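You operate a simulated robot arm through the tools that you are given. There is no shell and no other tool.

You run a simulated robot arm. Do the job below in one go: nothing can be reset, and whatever is moved stays where it is left.

## Task
Scan the grey tag, key in its pier and confirm it as RUSH.
Fine: the blue button scans, the flight board gives the pier; knob to RUSH, then the green button.

It is judged by the outcome, as a careful person would: the job done as asked, and still so three seconds after it is handed in. It fails if anything else is knocked over, pushed out of place, dropped, spilled or broken.

## Robot
A 7-joint arm with a two-finger parallel gripper, fixed in place. Base frame: the origin is on the floor under the middle of its stand, x ahead of it, y to its left, z up; the work surface is at about z = 831. Lengths are in mm, angles in degrees, forces in N, time in s.
It reaches about 1372 mm from its shoulder. Its first joint turns from -149.0 to 149.0 degrees. Payload 3.43 kg.
Tool frame: the origin (TCP) lies between the finger pads and is the grasp point; the fingertips stand 30 mm ahead of it; z points along the fingers, y is the line along which they close. Largest opening 94 mm; finger width 28, thickness 10; the body of the gripper, 50 by 96 mm, starts 55 mm behind the TCP.
Orientation is that of the tool frame in the base frame, as a unit quaternion [w, x, y, z]. With the fingers straight down and closing along the base's y, the tool's x points along the base's -x, its y along +y and its z along -z.

## Interface
- The arm moves only by the tool step_arm. Its argument "targets" is a list that holds one entry, the list of rows, each a list of 7 numbers: the turn, a rotation vector about the base's x, y, z in units of 8 degrees (1.0 is 8 degrees), then the shift along the base's x, y, z in units of 40 mm (1.0 is 40 mm), then the finger opening in mm, from 0 to 94. In form: [[[rx, ry, rz, dx, dy, dz, jaw], ...]]. A call has 1 to 20 rows; each row shifts and turns the commanded pose from where the row before left it. A call with a number of a shift or a turn outside -1 to 1 is refused whole. Each row takes 0.2 s and may step no farther than 50 mm and 8.6 degrees from the row before; otherwise, or with a gripper value out of range, the whole call is refused. Where a pose cannot be reached the arm comes as near as it can. A force on the tool above 40 N (or 10 N above the force at the start of the call, whichever is more), or a blocked arm, ends the call early, and 0.2 s more pass. Each finger travels about 45 mm/s and halts on what it meets, pressing with about 43 N; the grip force reading is that of the motor and also rises with nothing between the fingers. The clock runs only during rows and for 0.2 s after the last one: add rows that do not move to give the fingers time. It gives the time, the measured TCP pose, the force on the tool (base axes), the opening and the grip force at its end, in the units of the frame above (readings bear some noise), with the torque about the TCP (base axes, N m) and any sound that the robot's microphone picked up, and new pictures: "views" is both (left out), scene, wrist or none.
- Cameras (640 x 400 px; columns grow to the right, rows downward): "scene" is fixed at [44.5, -496.2, 1572.2]; the picture's right is [0.45, -0.89, 0.00], its down [-0.44, -0.22, -0.87] and it looks along [0.78, 0.39, -0.49] (base axes); focal length 360 px, centre (320, 200). "wrist" rides on the gripper at [76, 14, -103] in the tool frame; the picture's right is [-0.18, 0.98, 0.00], its down [-0.75, -0.14, -0.64] and it looks along [-0.63, -0.12, 0.77] (tool axes); focal length 243 px, centre (320, 200). There is no depth. A picture from a camera that has moved, and an enlarged one, comes with that camera's place and axes in the base frame and with its lens. The place of the scene camera against the robot may be out by one fixed shift of up to 12 mm in any direction.
- inspect(camera, box): a new picture of the part [left, top, right, bottom] of that camera's present view, enlarged. No time passes.
- sign_off(): hands the job in; it is judged then, once.

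Places have to be worked out from the pictures, the camera data and where the tool is seen. Open the gripper and draw the arm clear of the work before you hand the job in, unless the task says otherwise.

The tools are called as name(argument=value, ...) on one line, values as JSON. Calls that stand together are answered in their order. step_arm: Moves the arm, as the interface text tells. Its arguments: {"type":"object","properties":{"targets":{"type":"array"},"views":{"type":"string","enum":["both","scene","wrist","none"]}},"required":["targets"]} The other tools are called the same way: inspect (camera, box) takes an enlarged picture of a part of a camera's view; sign_off () hands the job in.

At the start:

```text
clock: 0.0
tcp_pos: [934.8, 322.6, 1169.2]
ee_rot: [0.0, 0.001, 1.0, 0.001]
force: [0.5, -0.7, -0.3]
wrist_torque: [-0.02, -0.04, 0.04]
opening: 94.0
finger_force: 0.1
```

scene: 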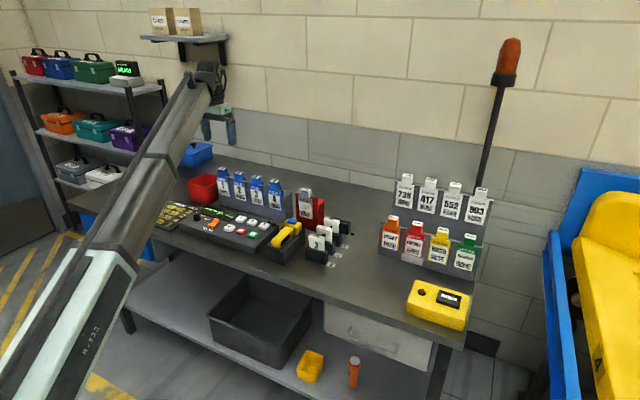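
wrist: 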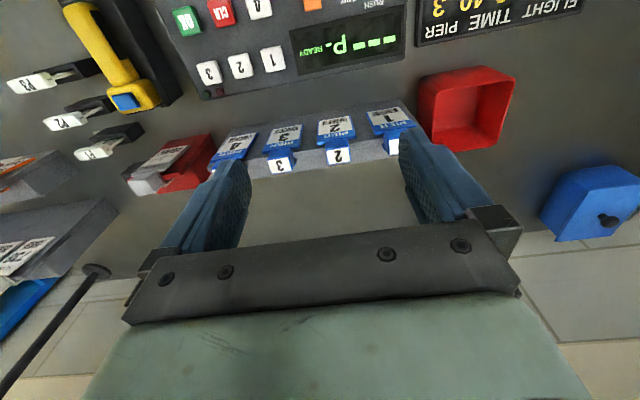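

I start by looking closely at the bench to identify the grey tag, scanner, keypad, knob and flight board.

inspect(camera="scene", box=[150, 160, 360, 290])

inspect(camera="scene", box=[360, 160, 500, 340])

inspect(camera="wrist", box=[0, 0, 640, 220])

inspect(camera="scene", box=[270, 180, 360, 270])

```text
3.05 times, centred on (255, 225) of scene
camera zoom: at [44.5, -496.2, 1572.2], right [0.45, -0.89, 0.0], down [-0.44, -0.22, -0.87], along [0.78, 0.39, -0.49], focal length 1098 px, centre (518, 124)
```

zoom: 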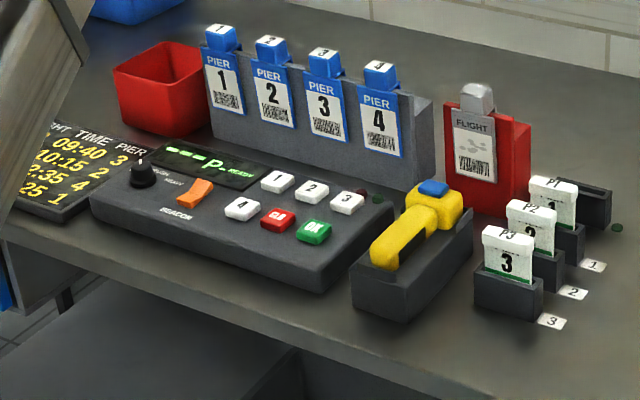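

```text
2.22 times, centred on (430, 250) of scene
camera zoom: at [44.5, -496.2, 1572.2], right [0.45, -0.89, 0.0], down [-0.44, -0.22, -0.87], along [0.78, 0.39, -0.49], focal length 800 px, centre (76, 89)
```

zoom: 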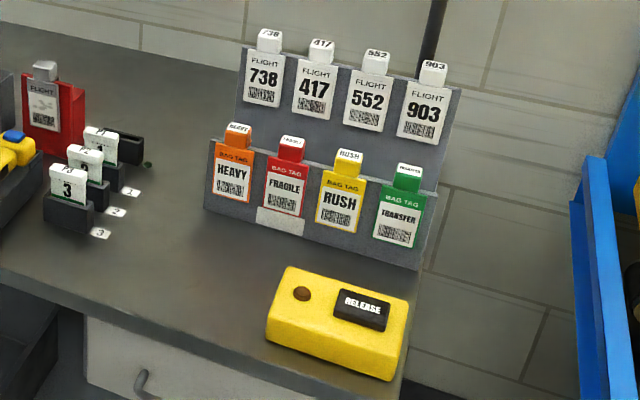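

```text
1.00 times, centred on (320, 110) of wrist (not enlarged: the box is as wide or as high as the picture)
camera zoom: at [858.0, 334.9, 1272.2], right [0.18, 0.98, 0.0], down [0.75, -0.14, 0.64], along [0.63, -0.12, -0.77], focal length 243 px, centre (320, 290)
```

zoom: 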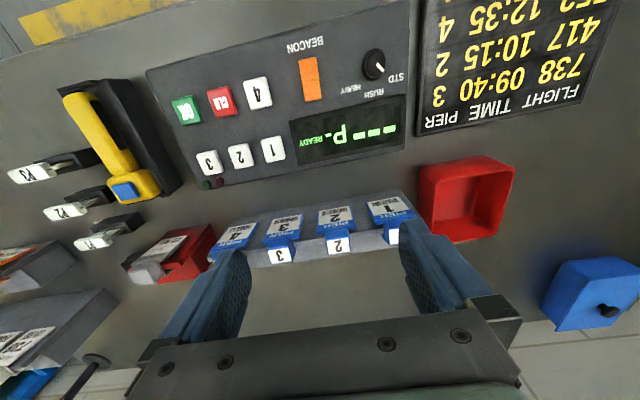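

```text
4.44 times, centred on (315, 225) of scene
camera zoom: at [44.5, -496.2, 1572.2], right [0.45, -0.89, 0.0], down [-0.44, -0.22, -0.87], along [0.78, 0.39, -0.49], focal length 1601 px, centre (342, 89)
```

zoom: 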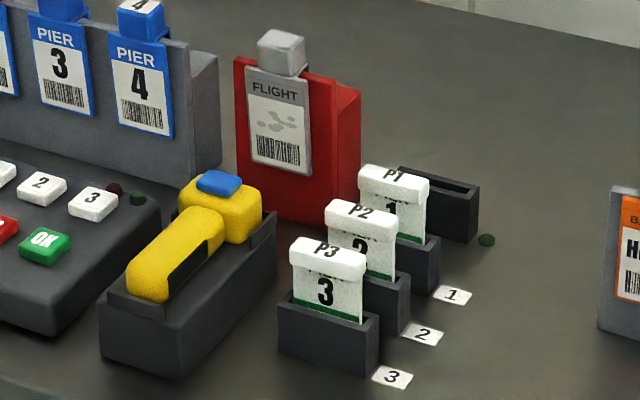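

The grey tag stands in a red holder directly ahead (+x) of the yellow scanner, whose blue button I judge at about (915, 43, 920). The console keys are near (912, 255/209/160, 870), OK near (850, 155, 870) and the knob near (850, 400, 882). I'll close the fingers and move back and to the right at height, to get a closer wrist view of the scanner and tag.

step_arm(targets=[[[0, 0, 0, -0.6875, -0.875, 0, 0], [0, 0, 0, -0.6875, -0.875, 0, 0], [0, 0, 0, -0.6875, -0.875, 0, 0], [0, 0, 0, -0.6875, -0.875, 0, 0], [0, 0, 0, -0.6875, -0.875, 0, 0], [0, 0, 0, -0.6875, -0.875, 0, 0], [0, 0, 0, -0.6875, -0.875, 0, 0], [0, 0, 0, -0.6875, -0.875, 0, 0], [0, 0, 0, 0, 0, 0, 0]]], views="both")

```text
clock: 1.2
tcp_pos: [801.1, 152.0, 1167.4]
ee_rot: [0.008, 0.002, 1.0, 0.002]
force: [2.1, -2.5, -1.9]
wrist_torque: [0.22, 0.02, 0.11]
opening: 0.0
finger_force: 13.4
out of reach, approached as far as the arm can: row 6
stopped in row 6: the force on the tool passed its limit at 45 N (the readings are from after the stop); the commanded pose is now the measured one
camera wrist: at [722.7, 165.0, 1269.5], right [0.19, 0.98, 0.01], down [0.74, -0.15, 0.65], along [0.64, -0.12, -0.76], focal length 243 px, centre (320, 200)
```

scene: 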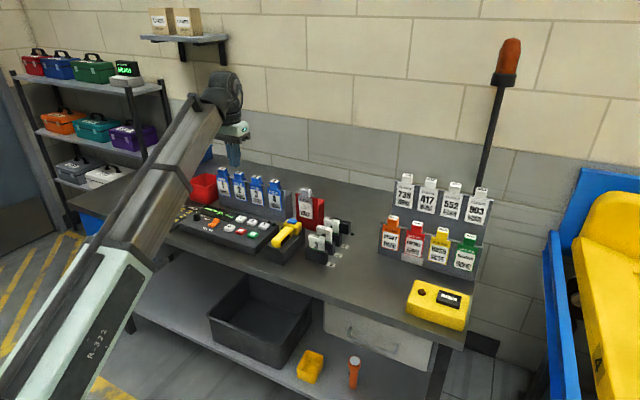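
wrist: 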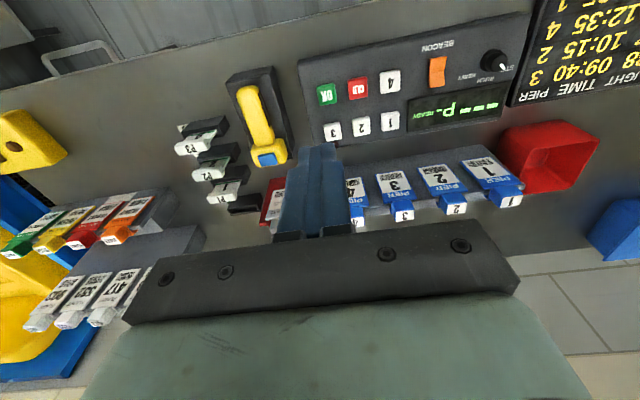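

The move stopped early near the arm's inner limit at (801, 152, 1167), nothing was touched. From here the wrist view shows the scanner, board and console; I zoom in.

inspect(camera="wrist", box=[160, 40, 340, 240])

inspect(camera="wrist", box=[290, 0, 530, 150])

inspect(camera="wrist", box=[500, 0, 640, 100])

inspect(camera="scene", box=[150, 190, 290, 270])

```text
2.00 times, centred on (250, 140) of wrist
camera zoom: at [722.7, 165.0, 1269.5], right [0.19, 0.98, 0.01], down [0.74, -0.15, 0.65], along [0.64, -0.12, -0.76], focal length 485 px, centre (460, 320)
```

zoom: 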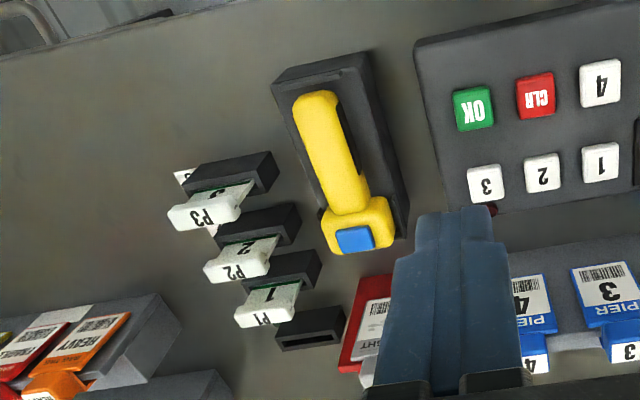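

```text
2.67 times, centred on (410, 75) of wrist
camera zoom: at [722.7, 165.0, 1269.5], right [0.19, 0.98, 0.01], down [0.74, -0.15, 0.65], along [0.64, -0.12, -0.76], focal length 647 px, centre (80, 533)
```

zoom: 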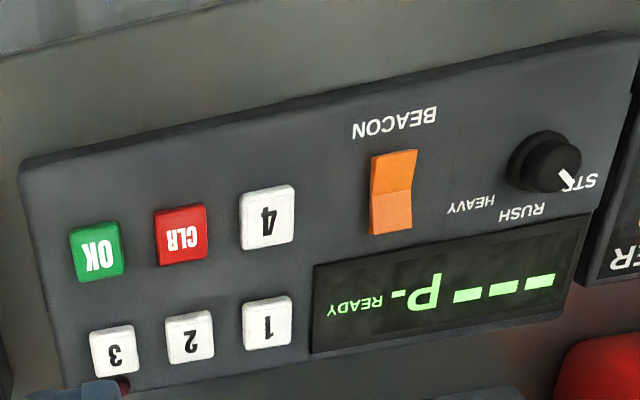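

```text
4.00 times, centred on (570, 50) of wrist
camera zoom: at [722.7, 165.0, 1269.5], right [0.19, 0.98, 0.01], down [0.74, -0.15, 0.65], along [0.64, -0.12, -0.76], focal length 970 px, centre (-680, 800)
```

zoom: 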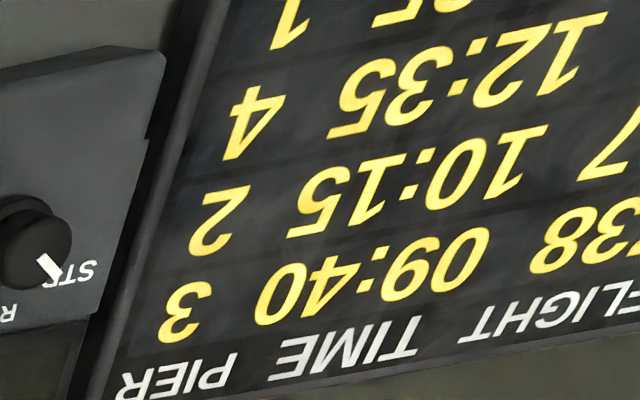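

```text
4.57 times, centred on (220, 230) of scene
camera zoom: at [44.5, -496.2, 1572.2], right [0.45, -0.89, 0.0], down [-0.44, -0.22, -0.87], along [0.78, 0.39, -0.49], focal length 1646 px, centre (777, 63)
```

zoom: 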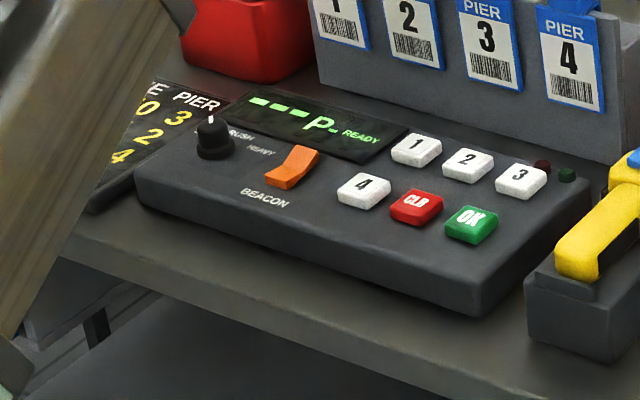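

Board so far reads 738→3, 417→2, 552→4 (903→1 expected), and the knob pointer is at STD. The blue button triangulates to about (918, 40, 914), so I move the closed fingers to hover above it, levelling the small tilt.

step_arm(targets=[[[0, 0.115, 0, 0.4, -0.4, 0, 0], [0, 0, 0, 0.5, -0.5, -0.3, 0], [0, 0, 0, 0.5, -0.5, -0.7, 0], [0, 0, 0, 0.5, -0.5, -0.7, 0], [0, 0, 0, 0.5, -0.5, -0.8, 0], [0, 0, 0, 0.5, -0.4, -0.8, 0], [0, 0, 0, 0, 0, -0.7, 0], [0, 0, 0, 0, 0, 0, 0]]], views="both")

```text
clock: 1.7
tcp_pos: [817.4, 135.8, 1167.4]
ee_rot: [0.006, 0.006, 1.0, 0.003]
force: [4.7, -1.8, -6.1]
wrist_torque: [0.28, -0.06, 0.2]
opening: 0.0
finger_force: 33.3
stopped in row 2: the force on the tool passed its limit at 43 N (the readings are from after the stop); the commanded pose is now the measured one
camera wrist: at [740.7, 149.7, 1270.1], right [0.2, 0.98, 0.01], down [0.74, -0.15, 0.65], along [0.64, -0.12, -0.76], focal length 243 px, centre (320, 200)
```

scene: 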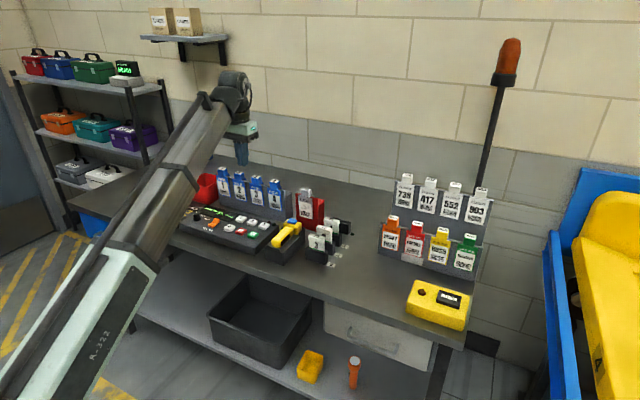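
wrist: 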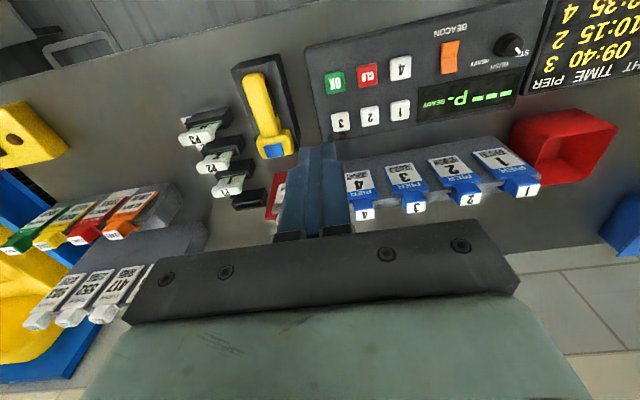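

The stop came with nothing near the tool, so it looks like a jerk from quick motion near the folded pose. I'll go in gentler steps, with a soft start.

step_arm(targets=[[[0, 0, 0, 0, 0, 0, 0], [0, 0, 0, 0.1, -0.1, 0, 0], [0, 0, 0, 0.2, -0.2, 0, 0], [0, 0, 0, 0.25, -0.25, -0.1, 0], [0, 0, 0, 0.25, -0.25, -0.2, 0], [0, 0, 0, 0.25, -0.25, -0.3, 0], [0, 0, 0, 0.25, -0.25, -0.3, 0], [0, 0, 0, 0.25, -0.25, -0.3, 0]]], views="scene")

```text
clock: 3.5
tcp_pos: [879.1, 73.1, 1120.2]
ee_rot: [0.003, 0.006, 1.0, 0.003]
force: [-0.1, 0.3, -0.2]
wrist_torque: [-0.02, 0.0, 0.01]
opening: 0.0
finger_force: 32.8
```

scene: 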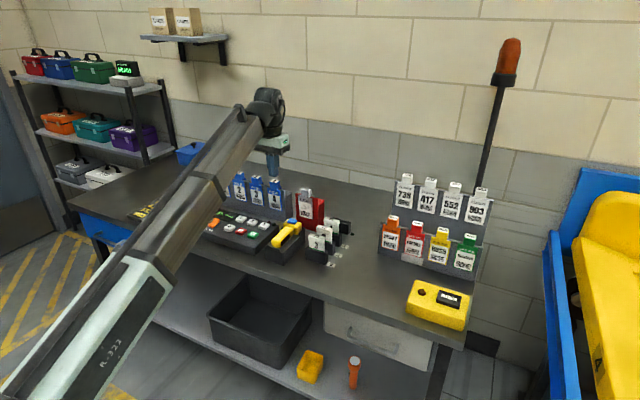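

Gentle steps work: at (879, 73, 1120) with no force. I continue to a hover above the button at about (918, 40, 1000).

step_arm(targets=[[[0, 0, 0, 0.1, -0.1, -0.2, 0], [0, 0, 0, 0.175, -0.145, -0.4, 0], [0, 0, 0, 0.175, -0.145, -0.5, 0], [0, 0, 0, 0.175, -0.145, -0.5, 0], [0, 0, 0, 0.175, -0.145, -0.5, 0], [0, 0, 0, 0.175, -0.145, -0.5, 0], [0, 0, 0, 0, 0, -0.4, 0], [0, 0, 0, 0, 0, 0, 0]]], views="both")

```text
clock: 5.3
tcp_pos: [919.5, 40.0, 1000.1]
ee_rot: [0.005, 0.006, 1.0, 0.003]
force: [0.9, -0.6, 0.1]
wrist_torque: [0.05, -0.01, -0.02]
opening: 0.0
finger_force: 33.4
camera wrist: at [842.1, 54.5, 1102.7], right [0.2, 0.98, 0.01], down [0.75, -0.15, 0.65], along [0.64, -0.12, -0.76], focal length 243 px, centre (320, 200)
```

scene: 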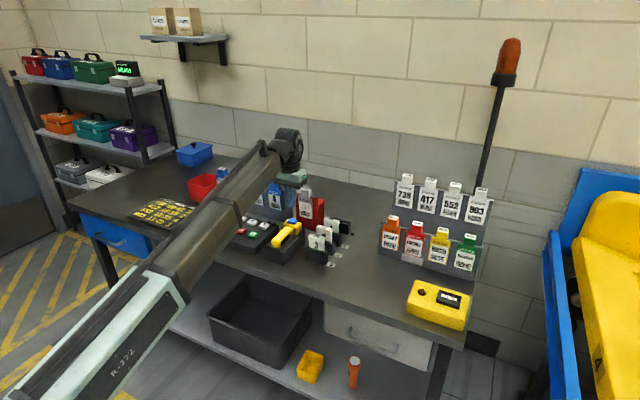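
wrist: 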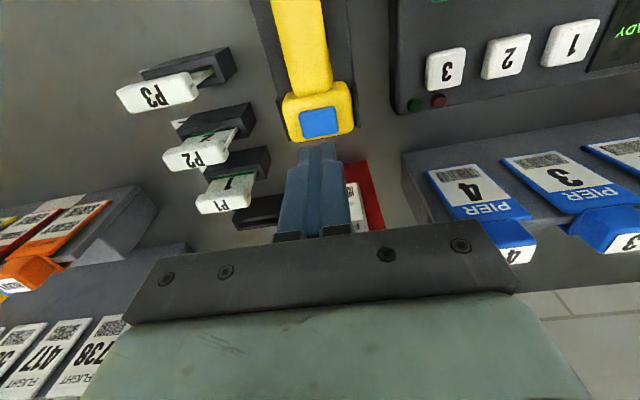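

The button is right under the fingertips (919, 40). I descend to about 6 mm above it, then creep down in 2 mm steps watching force and sound.

step_arm(targets=[[[0, 0, 0, 0, 0, -0.2, 0], [0, 0, 0, 0, 0, -0.3, 0], [0, 0, 0, 0, 0, -0.3, 0], [0, 0, 0, 0, 0, -0.25, 0], [0, 0, 0, 0, 0, -0.15, 0], [0, 0, 0, 0, 0, 0, 0]]], views="wrist")

step_arm(targets=[[[0, 0, 0, 0, 0, -0.05, 0], [0, 0, 0, 0, 0, -0.05, 0], [0, 0, 0, 0, 0, 0, 0]]], views="wrist")

```text
clock: 6.7
tcp_pos: [918.8, 41.2, 951.1]
ee_rot: [0.004, 0.006, 1.0, 0.002]
force: [-0.5, 0.1, -0.7]
wrist_torque: [-0.01, 0.01, -0.01]
opening: 0.0
finger_force: 33.3
camera wrist: at [841.7, 54.4, 1054.1], right [0.2, 0.98, 0.01], down [0.75, -0.15, 0.65], along [0.64, -0.12, -0.76], focal length 243 px, centre (320, 200)
```

wrist: 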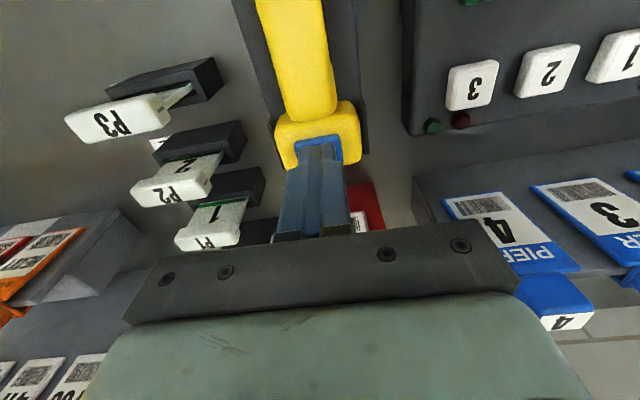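

```text
clock: 7.5
tcp_pos: [918.1, 40.8, 947.9]
ee_rot: [0.004, 0.006, 1.0, 0.003]
force: [-0.7, 0.7, 0.0]
wrist_torque: [0.0, -0.02, -0.01]
opening: 0.1
finger_force: 33.0
camera wrist: at [841.7, 54.5, 1050.3], right [0.2, 0.98, 0.01], down [0.75, -0.15, 0.65], along [0.64, -0.12, -0.76], focal length 243 px, centre (320, 200)
```

wrist: 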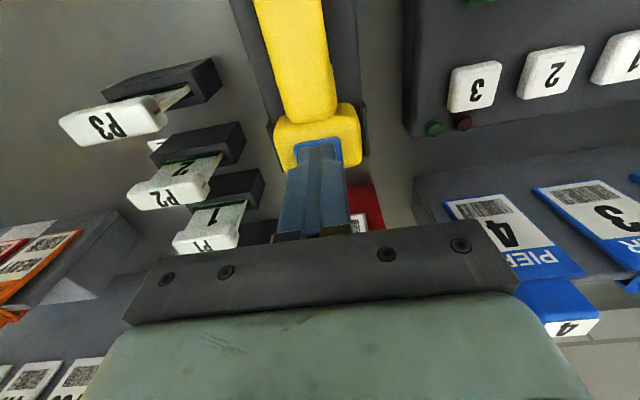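

No contact yet with the tips at z≈918 and centred over the button. I keep creeping down in 1.5–2 mm steps.

step_arm(targets=[[[0, 0, 0, 0, 0, -0.04, 0], [0, 0, 0, 0, 0, -0.04, 0], [0, 0, 0, 0, 0, 0, 0]]], views="none")

step_arm(targets=[[[0, 0, 0, 0, 0, -0.04, 0], [0, 0, 0, 0, 0, -0.04, 0], [0, 0, 0, 0, 0, 0, 0]]], views="wrist")

```text
clock: 8.3
tcp_pos: [918.4, 39.5, 945.2]
ee_rot: [0.005, 0.006, 1.0, 0.003]
force: [-0.5, -0.7, 1.1]
wrist_torque: [0.0, 0.03, 0.05]
opening: 0.0
finger_force: 32.5
heard: click
```

```text
clock: 9.1
tcp_pos: [918.4, 41.9, 941.4]
ee_rot: [0.006, 0.006, 1.0, 0.002]
force: [-0.2, -2.5, 6.3]
wrist_torque: [-0.06, 0.03, 0.03]
opening: 0.0
finger_force: 33.3
camera wrist: at [841.6, 55.0, 1044.0], right [0.2, 0.98, 0.01], down [0.75, -0.15, 0.65], along [0.64, -0.12, -0.76], focal length 243 px, centre (320, 200)
```

wrist: 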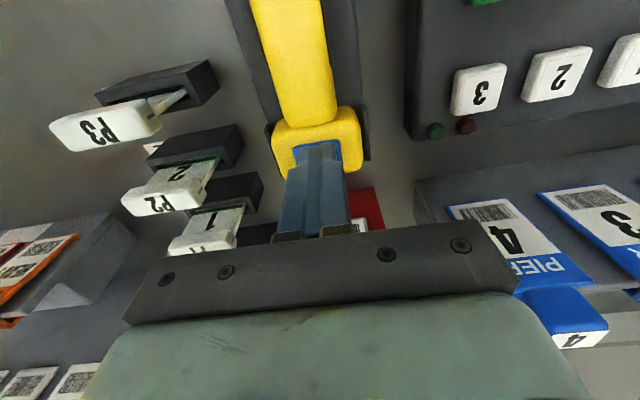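

A click was heard at contact and force rose to 6 N, so the button has been pressed. I lift off and swing left to read the display.

step_arm(targets=[[[0, 0, 0, 0, 0, 0.1, 0], [0, 0, 0, 0, 0, 0.4, 0], [0, 0, 0, 0, 0, 0.7, 0], [0, 0, 0, 0, 0.1, 0.7, 0], [0, 0, 0, 0, 0.4, 0.7, 0], [0, 0, 0, -0.1, 0.6, 0.7, 0], [0, 0, 0, -0.1, 0.7, 0.5, 0], [0, 0, 0, -0.1, 0.7, 0.3, 0], [0, 0, 0, -0.1, 0.7, 0.1, 0], [0, 0, 0, -0.1, 0.5, 0, 0], [0, 0, 0, 0, 0.3, 0, 0], [0, 0, 0, 0, 0, 0, 0]]], views="both")

```text
clock: 11.7
tcp_pos: [897.9, 203.4, 1110.3]
ee_rot: [0.004, 0.006, 1.0, 0.002]
force: [-0.2, -0.3, -0.4]
wrist_torque: [0.0, -0.04, 0.01]
opening: 0.0
finger_force: 33.1
camera wrist: at [821.5, 216.5, 1212.5], right [0.2, 0.98, 0.01], down [0.75, -0.15, 0.65], along [0.64, -0.12, -0.76], focal length 243 px, centre (320, 200)
```

scene: 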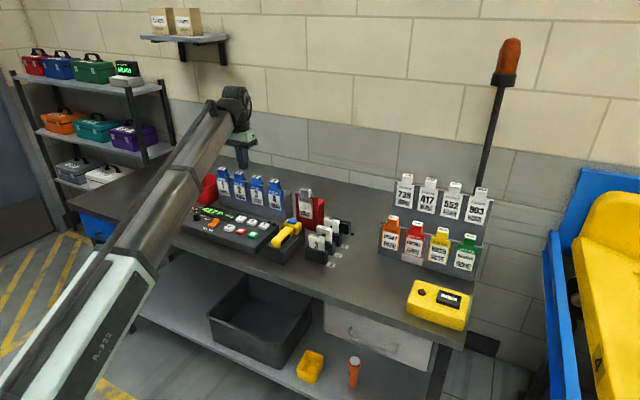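
wrist: 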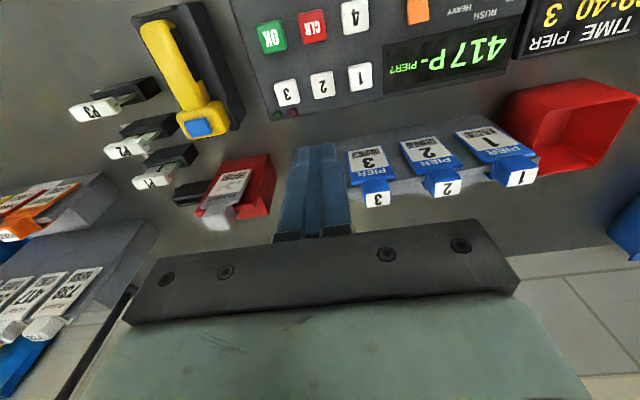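

The scan worked: the display reads "417 P_ PIER?". I zoom in on the display and the board to be sure of flight 417's pier.

inspect(camera="wrist", box=[370, 0, 530, 100])

inspect(camera="wrist", box=[480, 0, 640, 80])

inspect(camera="wrist", box=[0, 0, 640, 200])

inspect(camera="wrist", box=[240, 30, 400, 130])

```text
4.00 times, centred on (450, 50) of wrist
camera zoom: at [821.5, 216.5, 1212.5], right [0.2, 0.98, 0.01], down [0.75, -0.15, 0.65], along [0.64, -0.12, -0.76], focal length 970 px, centre (-200, 800)
```

zoom: 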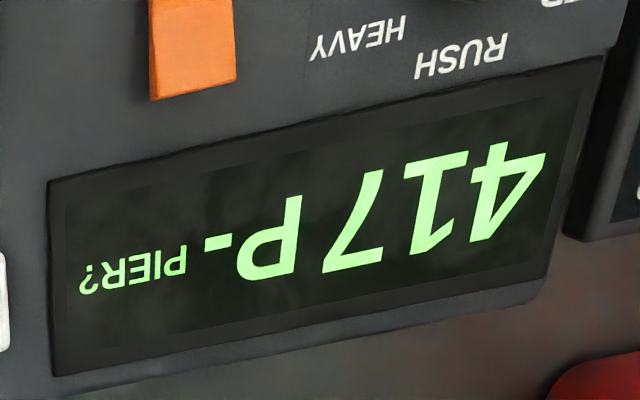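

```text
4.00 times, centred on (560, 40) of wrist
camera zoom: at [821.5, 216.5, 1212.5], right [0.2, 0.98, 0.01], down [0.75, -0.15, 0.65], along [0.64, -0.12, -0.76], focal length 970 px, centre (-640, 840)
```

zoom: 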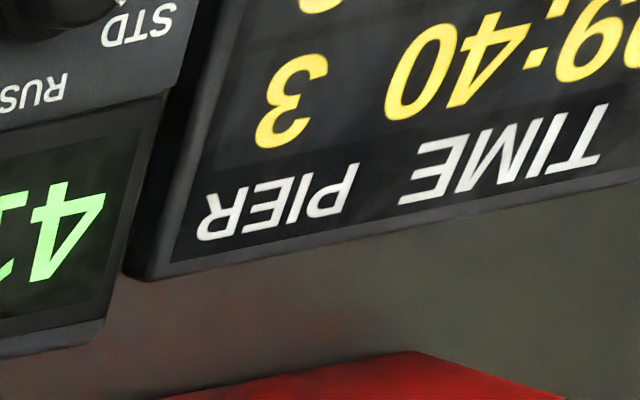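

```text
1.00 times, centred on (320, 100) of wrist (not enlarged: the box is as wide or as high as the picture)
camera zoom: at [821.5, 216.5, 1212.5], right [0.2, 0.98, 0.01], down [0.75, -0.15, 0.65], along [0.64, -0.12, -0.76], focal length 243 px, centre (320, 300)
```

zoom: 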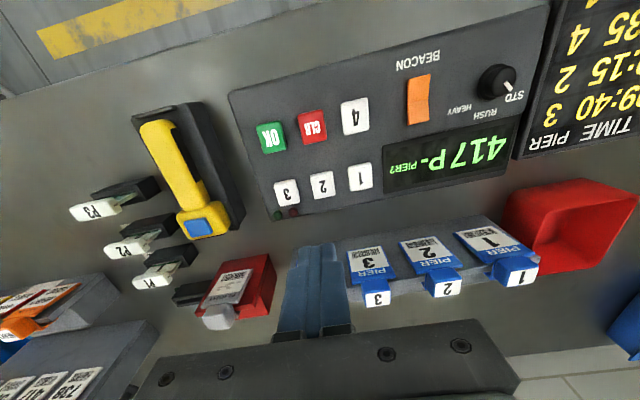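

```text
4.00 times, centred on (320, 80) of wrist
camera zoom: at [821.5, 216.5, 1212.5], right [0.2, 0.98, 0.01], down [0.75, -0.15, 0.65], along [0.64, -0.12, -0.76], focal length 970 px, centre (320, 680)
```

zoom: 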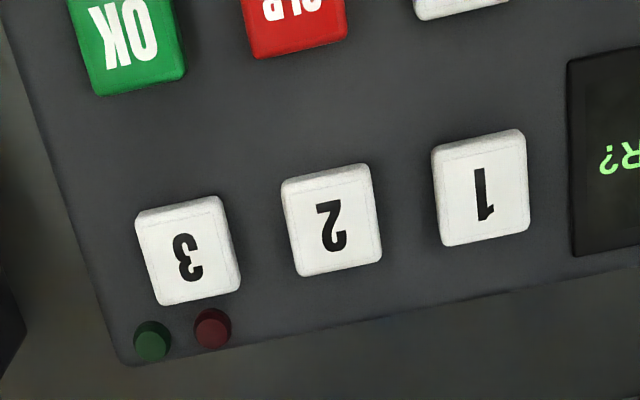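

Flight 417 is scanned, and the board showed 417 10:15 → pier 2. Key 2 triangulates to about (912, 205, 867), so I move over it and descend to a few millimetres above.

step_arm(targets=[[[0, 0, 0, 0.1, 0, -0.2, 0], [0, 0, 0, 0.15, 0.05, -0.5, 0], [0, 0, 0, 0.1, 0, -0.7, 0], [0, 0, 0, 0, 0, -0.7, 0], [0, 0, 0, 0, 0, -0.7, 0], [0, 0, 0, 0, 0, -0.7, 0], [0, 0, 0, 0, 0, -0.5, 0], [0, 0, 0, 0, 0, -0.3, 0], [0, 0, 0, 0, 0, -0.2, 0], [0, 0, 0, 0, 0, -0.1, 0], [0, 0, 0, 0, 0, 0, 0]]], views="wrist")

```text
clock: 14.1
tcp_pos: [913.0, 202.9, 925.6]
ee_rot: [0.003, 0.005, 1.0, 0.002]
force: [-1.2, 0.3, 0.7]
wrist_torque: [0.0, -0.01, 0.01]
opening: 0.0
finger_force: 32.6
camera wrist: at [836.4, 216.4, 1027.8], right [0.2, 0.98, 0.01], down [0.75, -0.15, 0.65], along [0.64, -0.12, -0.76], focal length 243 px, centre (320, 200)
```

wrist: 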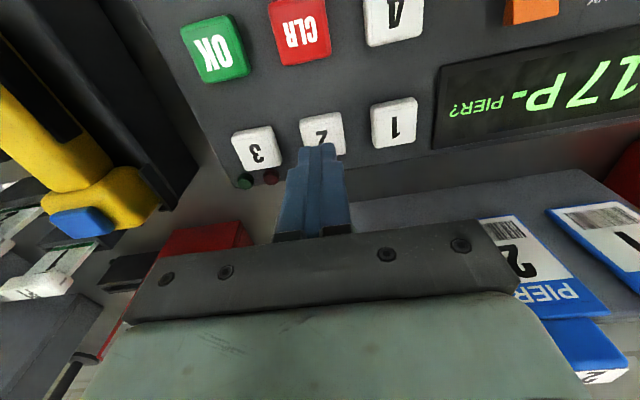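

Fingertips at z≈896 line up with key 2, needing about +3 mm in y. I correct that and descend to just above the key, then creep.

step_arm(targets=[[[0, 0, 0, 0, 0.07, -0.15, 0], [0, 0, 0, 0, 0, -0.2, 0], [0, 0, 0, 0, 0, -0.15, 0], [0, 0, 0, 0, 0, -0.05, 0], [0, 0, 0, 0, 0, 0, 0]]], views="wrist")

step_arm(targets=[[[0, 0, 0, 0, 0, -0.04, 0], [0, 0, 0, 0, 0, -0.03, 0], [0, 0, 0, 0, 0, 0, 0]]], views="none")

```text
clock: 15.3
tcp_pos: [913.3, 205.9, 903.6]
ee_rot: [0.005, 0.006, 1.0, 0.003]
force: [0.0, 0.6, -0.6]
wrist_torque: [0.01, 0.0, -0.01]
opening: 0.0
finger_force: 32.5
camera wrist: at [835.3, 220.0, 1005.6], right [0.2, 0.98, 0.01], down [0.75, -0.15, 0.65], along [0.64, -0.12, -0.76], focal length 243 px, centre (320, 200)
```

wrist: 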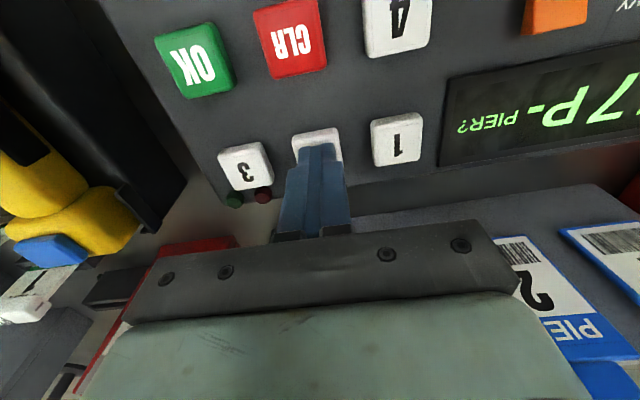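

```text
clock: 16.1
tcp_pos: [912.0, 206.4, 900.0]
ee_rot: [0.005, 0.006, 1.0, 0.002]
force: [0.1, 0.2, 0.6]
wrist_torque: [0.01, 0.0, 0.01]
opening: 0.0
finger_force: 33.0
```

Still free at TCP z=900 (tips ~870), aligned on key 2 only. I creep further in small steps until a click or contact force.

step_arm(targets=[[[0, 0, 0, 0, 0, -0.035, 0], [0, 0, 0, 0, 0, -0.035, 0], [0, 0, 0, 0, 0, 0, 0]]], views="wrist")

```text
clock: 16.9
tcp_pos: [912.3, 205.5, 895.8]
ee_rot: [0.004, 0.006, 1.0, 0.003]
force: [-0.5, 0.6, 1.0]
wrist_torque: [0.0, 0.04, -0.01]
opening: 0.3
finger_force: 33.0
camera wrist: at [835.3, 219.2, 999.6], right [0.2, 0.98, 0.01], down [0.75, -0.15, 0.65], along [0.64, -0.12, -0.76], focal length 243 px, centre (320, 200)
```

wrist: 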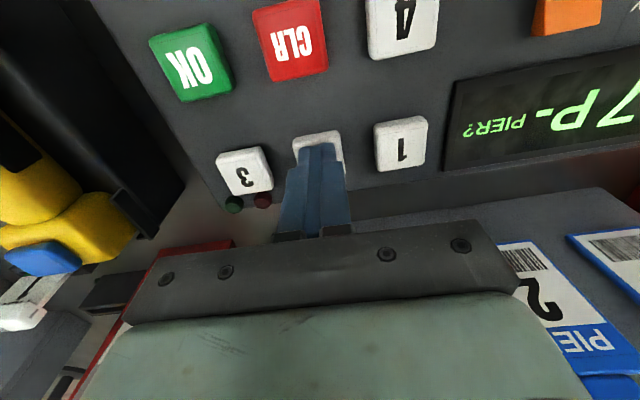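

No press registered yet (force ≈1 N, display unchanged). I creep another ~2–3 mm.

step_arm(targets=[[[0, 0, 0, 0, 0, -0.035, 0], [0, 0, 0, 0, 0, -0.03, 0], [0, 0, 0, 0, 0, 0, 0]]], views="wrist")

```text
clock: 17.7
tcp_pos: [912.0, 205.2, 894.8]
ee_rot: [0.004, 0.006, 1.0, 0.003]
force: [-0.5, -1.7, 2.0]
wrist_torque: [-0.01, 0.03, 0.05]
opening: 0.0
finger_force: 33.0
heard: click
camera wrist: at [835.4, 219.8, 997.6], right [0.2, 0.98, 0.01], down [0.75, -0.15, 0.65], along [0.64, -0.12, -0.76], focal length 243 px, centre (320, 200)
```

wrist: 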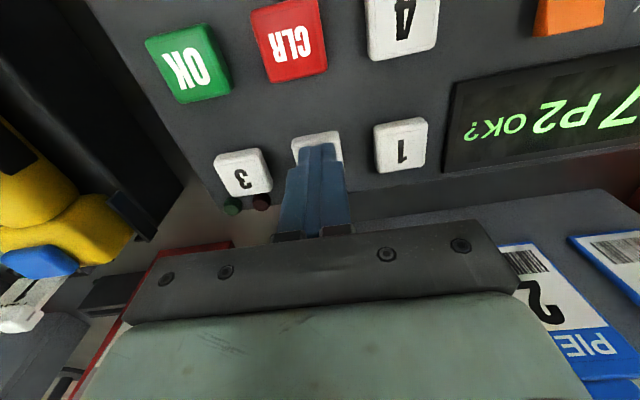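

The display now reads "417 P2 OK?", so pier 2 is in. I lift off and move left over toward the knob, opening the fingers for a clear look at it.

step_arm(targets=[[[0, 0, 0, 0, 0, 0.15, 0], [0, 0, 0, 0, 0, 0.4, 0], [0, 0, 0, 0, 0, 0.7, 0], [0, 0, 0, 0, 0.2, 0.7, 20], [0, 0, 0, 0, 0.4, 0.6, 40], [0, 0, 0, -0.2, 0.6, 0.4, 70], [0, 0, 0, -0.2, 0.7, 0.2, 70], [0, 0, 0, -0.2, 0.7, 0, 70], [0, 0, 0, -0.2, 0.7, 0, 70], [0, 0, 0, -0.2, 0.6, 0, 70], [0, 0, 0, -0.2, 0.5, 0, 70], [0, 0, 0, -0.1, 0.3, 0, 70], [0, 0, 0, 0, 0, 0, 70]]], views="both")

```text
clock: 20.5
tcp_pos: [859.1, 394.9, 1021.4]
ee_rot: [0.004, 0.007, 1.0, 0.002]
force: [0.5, 0.6, -0.1]
wrist_torque: [-0.03, 0.03, 0.01]
opening: 70.2
finger_force: 0.1
camera wrist: at [782.6, 408.4, 1123.4], right [0.2, 0.98, 0.01], down [0.75, -0.15, 0.65], along [0.64, -0.12, -0.76], focal length 243 px, centre (320, 200)
```

scene: 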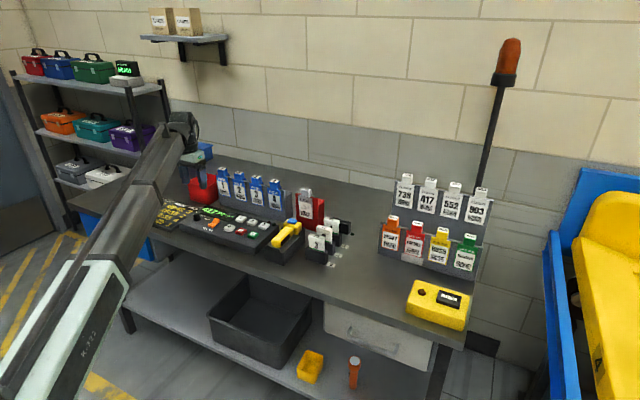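
wrist: 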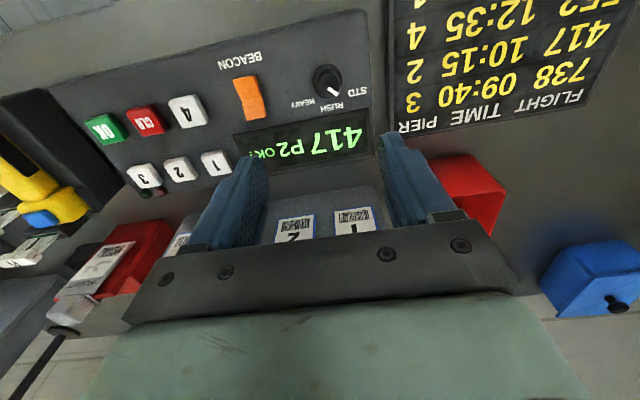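

The board confirms 417 → pier 2 and the display shows 417 P2 OK?. I zoom on the knob to read its pointer and labels.

inspect(camera="wrist", box=[260, 40, 400, 140])

inspect(camera="wrist", box=[295, 55, 365, 120])

inspect(camera="scene", box=[170, 190, 240, 240])

```text
4.00 times, centred on (330, 90) of wrist
camera zoom: at [782.6, 408.4, 1123.4], right [0.2, 0.98, 0.01], down [0.75, -0.15, 0.65], along [0.64, -0.12, -0.76], focal length 970 px, centre (280, 640)
```

zoom: 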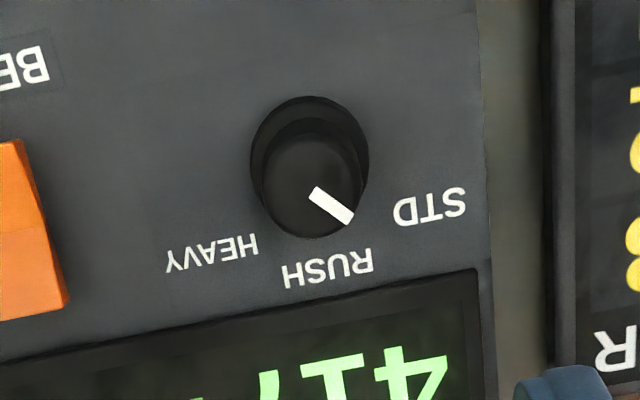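

```text
6.15 times, centred on (330, 88) of wrist
camera zoom: at [782.6, 408.4, 1123.4], right [0.2, 0.98, 0.01], down [0.75, -0.15, 0.65], along [0.64, -0.12, -0.76], focal length 1493 px, centre (258, 892)
```

zoom: 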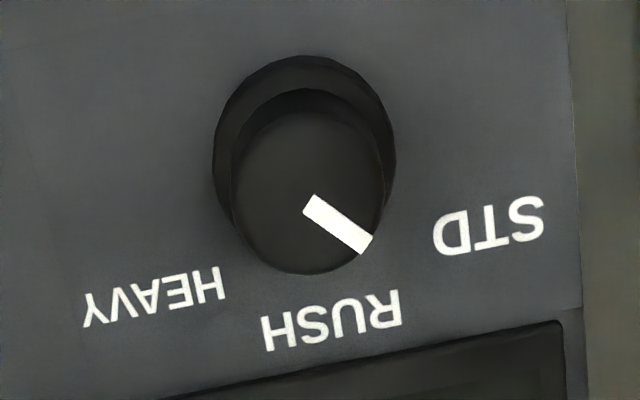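

```text
8.00 times, centred on (205, 215) of scene
camera zoom: at [44.5, -496.2, 1572.2], right [0.45, -0.89, 0.0], down [-0.44, -0.22, -0.87], along [0.78, 0.39, -0.49], focal length 2881 px, centre (1240, 80)
```

zoom: 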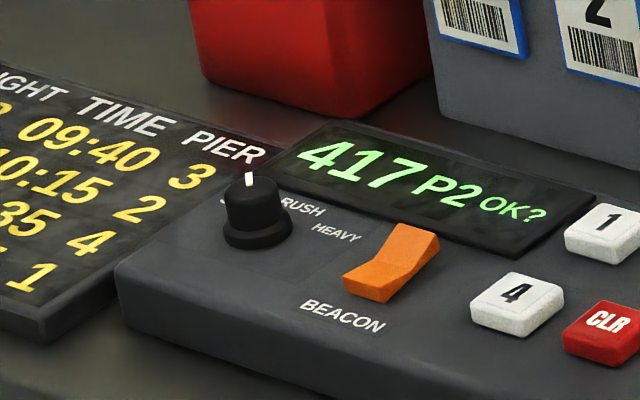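

The pointer sits at about +45° (STD) on a knob about 23 mm wide at top, centred near (850, 404, 883). RUSH is straight ahead at 0°, so I need a −45° turn. I position the open gripper over the knob with the tips still above it.

step_arm(targets=[[[0, 0, 0, -0.1, 0.1, -0.1, 56], [0, 0, 0, -0.1, 0.1, -0.4, 56], [0, 0, 0, 0, 0.04, -0.6, 56], [0, 0, 0, 0, 0, -0.5, 56], [0, 0, 0, 0, 0, -0.3, 56], [0, 0, 0, 0, 0, -0.1, 56], [0, 0, 0, 0, 0, 0, 56]]], views="wrist")

```text
clock: 22.1
tcp_pos: [851.6, 403.2, 941.1]
ee_rot: [0.004, 0.007, 1.0, 0.002]
force: [-0.2, -0.2, -0.1]
wrist_torque: [0.02, -0.02, -0.02]
opening: 56.0
finger_force: 0.1
camera wrist: at [775.0, 417.4, 1043.6], right [0.2, 0.98, 0.01], down [0.75, -0.15, 0.65], along [0.64, -0.12, -0.76], focal length 243 px, centre (320, 200)
```

wrist: 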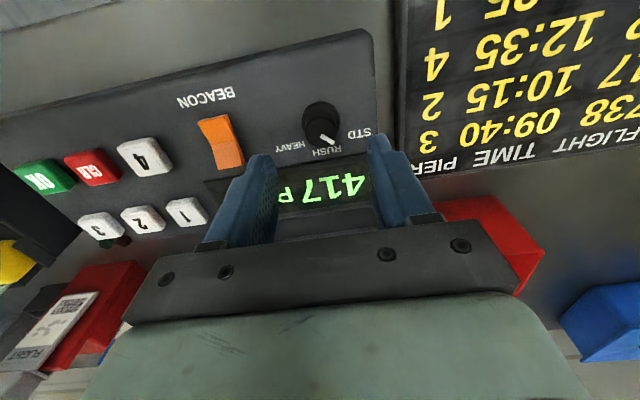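

The knob appears between and beneath the fingers; I zoom to refine its centre from this nearer view.

inspect(camera="wrist", box=[260, 80, 400, 180])

inspect(camera="scene", box=[160, 170, 260, 240])

```text
4.00 times, centred on (330, 130) of wrist
camera zoom: at [775.0, 417.4, 1043.6], right [0.2, 0.98, 0.01], down [0.75, -0.15, 0.65], along [0.64, -0.12, -0.76], focal length 970 px, centre (280, 480)
```

zoom: 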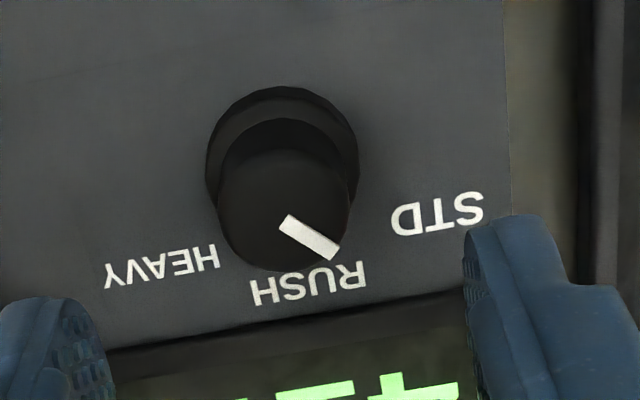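

```text
5.71 times, centred on (210, 205) of scene
camera zoom: at [44.5, -496.2, 1572.2], right [0.45, -0.89, 0.0], down [-0.44, -0.22, -0.87], along [0.78, 0.39, -0.49], focal length 2058 px, centre (949, 171)
```

zoom: 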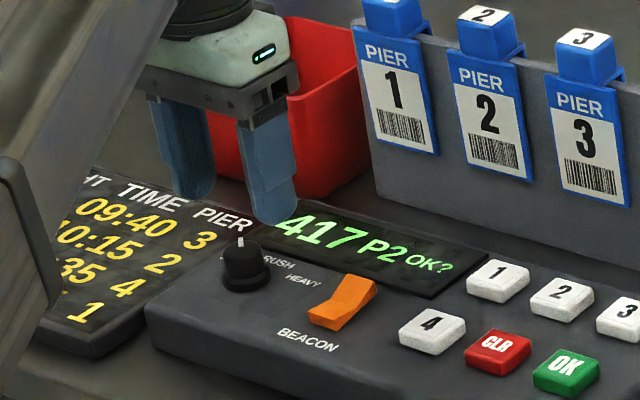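

Knob centre confirmed at about (850.5, 404.4), top z≈883, and the fingers straddle it with wide margins. I lower to tip height ≈869 (above the flange), still open.

step_arm(targets=[[[0, 0, 0, -0.02, 0.025, -0.15, 56], [0, 0, 0, 0, 0, -0.25, 56], [0, 0, 0, 0, 0, -0.25, 56], [0, 0, 0, 0, 0, -0.2, 56], [0, 0, 0, 0, 0, -0.15, 56], [0, 0, 0, 0, 0, -0.05, 56], [0, 0, 0, 0, 0, 0, 56]]], views="both")

```text
clock: 23.7
tcp_pos: [852.8, 404.8, 898.2]
ee_rot: [0.005, 0.007, 1.0, 0.003]
force: [-0.7, -0.5, -0.8]
wrist_torque: [-0.02, 0.02, -0.03]
opening: 55.8
finger_force: 0.1
camera wrist: at [774.8, 418.9, 1000.8], right [0.2, 0.98, 0.01], down [0.75, -0.15, 0.65], along [0.64, -0.12, -0.76], focal length 243 px, centre (320, 200)
```

scene: 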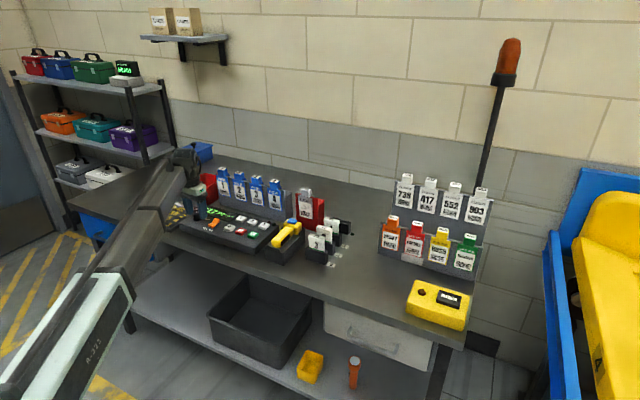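
wrist: 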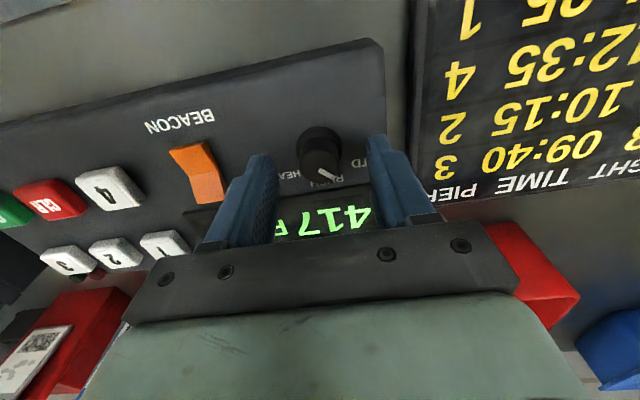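

Fingers straddle the knob at TCP z=898 with no contact. Quick zoom to confirm the geometry before closing.

inspect(camera="wrist", box=[240, 100, 420, 220])

inspect(camera="scene", box=[165, 180, 245, 240])

```text
3.33 times, centred on (330, 160) of wrist
camera zoom: at [774.8, 418.9, 1000.8], right [0.2, 0.98, 0.01], down [0.75, -0.15, 0.65], along [0.64, -0.12, -0.76], focal length 809 px, centre (287, 333)
```

zoom: 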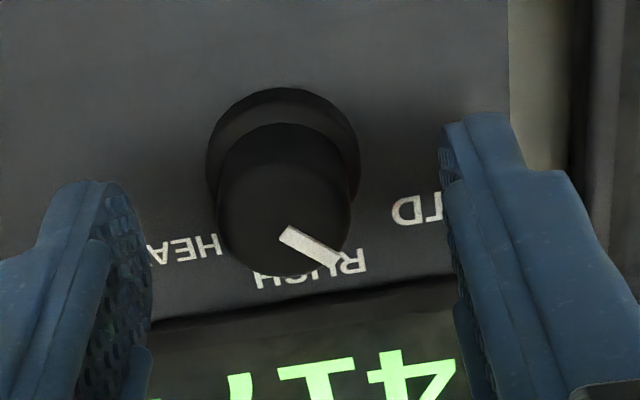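

```text
6.67 times, centred on (205, 210) of scene
camera zoom: at [44.5, -496.2, 1572.2], right [0.45, -0.89, 0.0], down [-0.44, -0.22, -0.87], along [0.78, 0.39, -0.49], focal length 2401 px, centre (1087, 133)
```

zoom: 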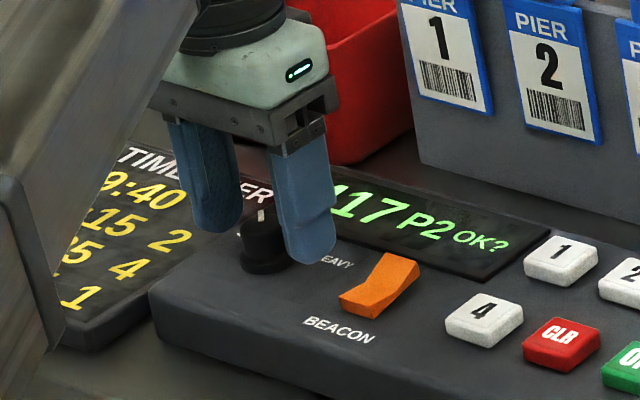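

Geometry looks good. I close in stages onto the knob and watch the readings.

step_arm(targets=[[[0, 0, 0, 0, 0, 0, 44], [0, 0, 0, 0, 0, 0, 34], [0, 0, 0, 0, 0, 0, 28], [0, 0, 0, 0, 0, 0, 24], [0, 0, 0, 0, 0, 0, 22], [0, 0, 0, 0, 0, 0, 22]]], views="wrist")

```text
clock: 25.1
tcp_pos: [850.8, 405.7, 899.1]
ee_rot: [0.004, 0.006, 1.0, 0.002]
force: [-0.8, -1.6, -0.1]
wrist_torque: [-0.01, -0.01, 0.01]
opening: 26.2
finger_force: 45.3
camera wrist: at [774.7, 418.7, 1001.0], right [0.2, 0.98, 0.01], down [0.75, -0.15, 0.65], along [0.64, -0.12, -0.76], focal length 243 px, centre (320, 200)
```

wrist: 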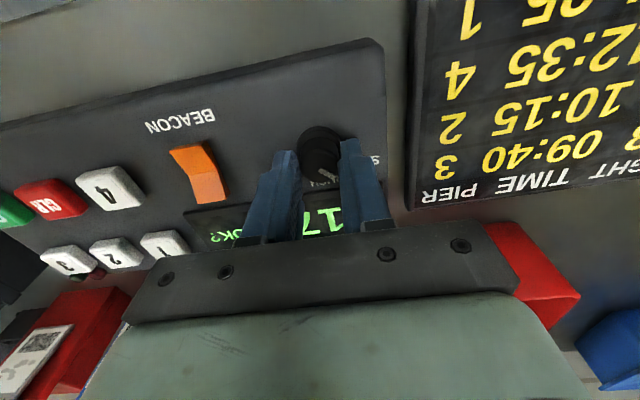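

The knob is gripped (opening 26 mm, 45 N) with little side force. I turn clockwise about the base z, first about 24°, and check.

step_arm(targets=[[[0, 0, -0.25, 0, 0, 0, 22], [0, 0, -0.5, 0, 0, 0, 22], [0, 0, -0.5, 0, 0, 0, 22], [0, 0, -0.5, 0, 0, 0, 22], [0, 0, -0.5, 0, 0, 0, 22], [0, 0, -0.5, 0, 0, 0, 22], [0, 0, -0.25, 0, 0, 0, 22], [0, 0, 0, 0, 0, 0, 22]]], views="both")

```text
clock: 26.9
tcp_pos: [850.0, 403.2, 899.3]
ee_rot: [0.004, 0.214, 0.977, 0.0]
force: [-3.8, -4.4, -6.3]
wrist_torque: [-0.14, 0.28, 0.04]
opening: 26.3
finger_force: 45.4
camera wrist: at [787.3, 448.2, 1001.0], right [0.58, 0.82, 0.01], down [0.62, -0.44, 0.65], along [0.53, -0.37, -0.76], focal length 243 px, centre (320, 200)
```

scene: 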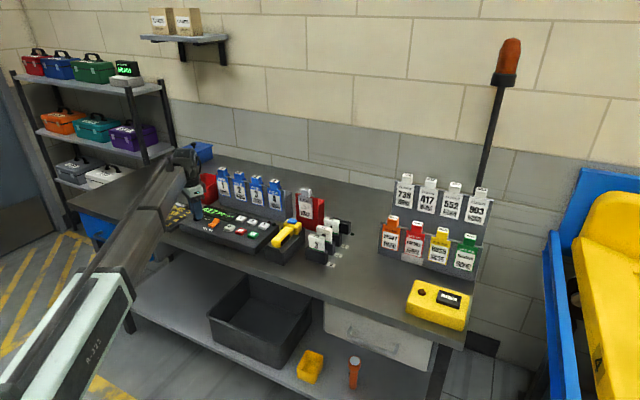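
wrist: 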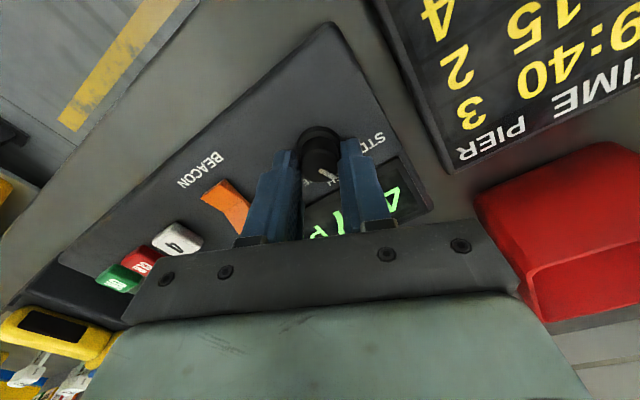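

Turned about 24° with small forces. I zoom to see whether the pointer moved along with the fingers.

inspect(camera="wrist", box=[250, 100, 430, 220])

inspect(camera="scene", box=[165, 180, 245, 240])

```text
3.33 times, centred on (340, 160) of wrist
camera zoom: at [787.3, 448.2, 1001.0], right [0.58, 0.82, 0.01], down [0.62, -0.44, 0.65], along [0.53, -0.37, -0.76], focal length 809 px, centre (253, 333)
```

zoom: 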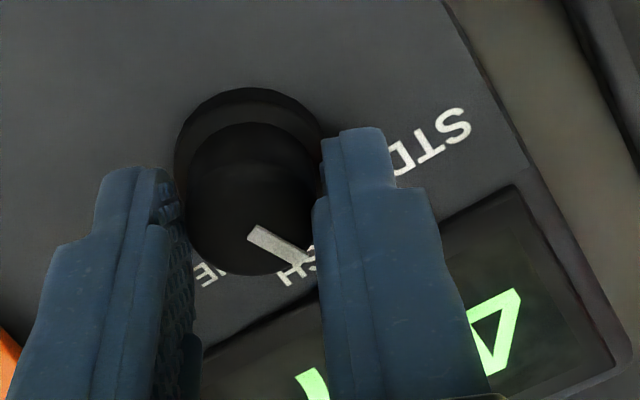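

```text
6.67 times, centred on (205, 210) of scene
camera zoom: at [44.5, -496.2, 1572.2], right [0.45, -0.89, 0.0], down [-0.44, -0.22, -0.87], along [0.78, 0.39, -0.49], focal length 2401 px, centre (1087, 133)
```

zoom: 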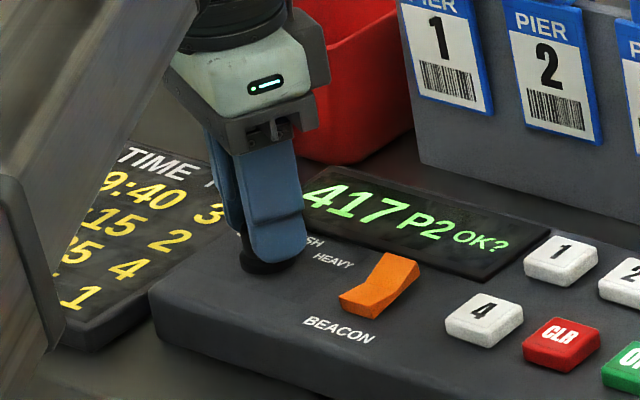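

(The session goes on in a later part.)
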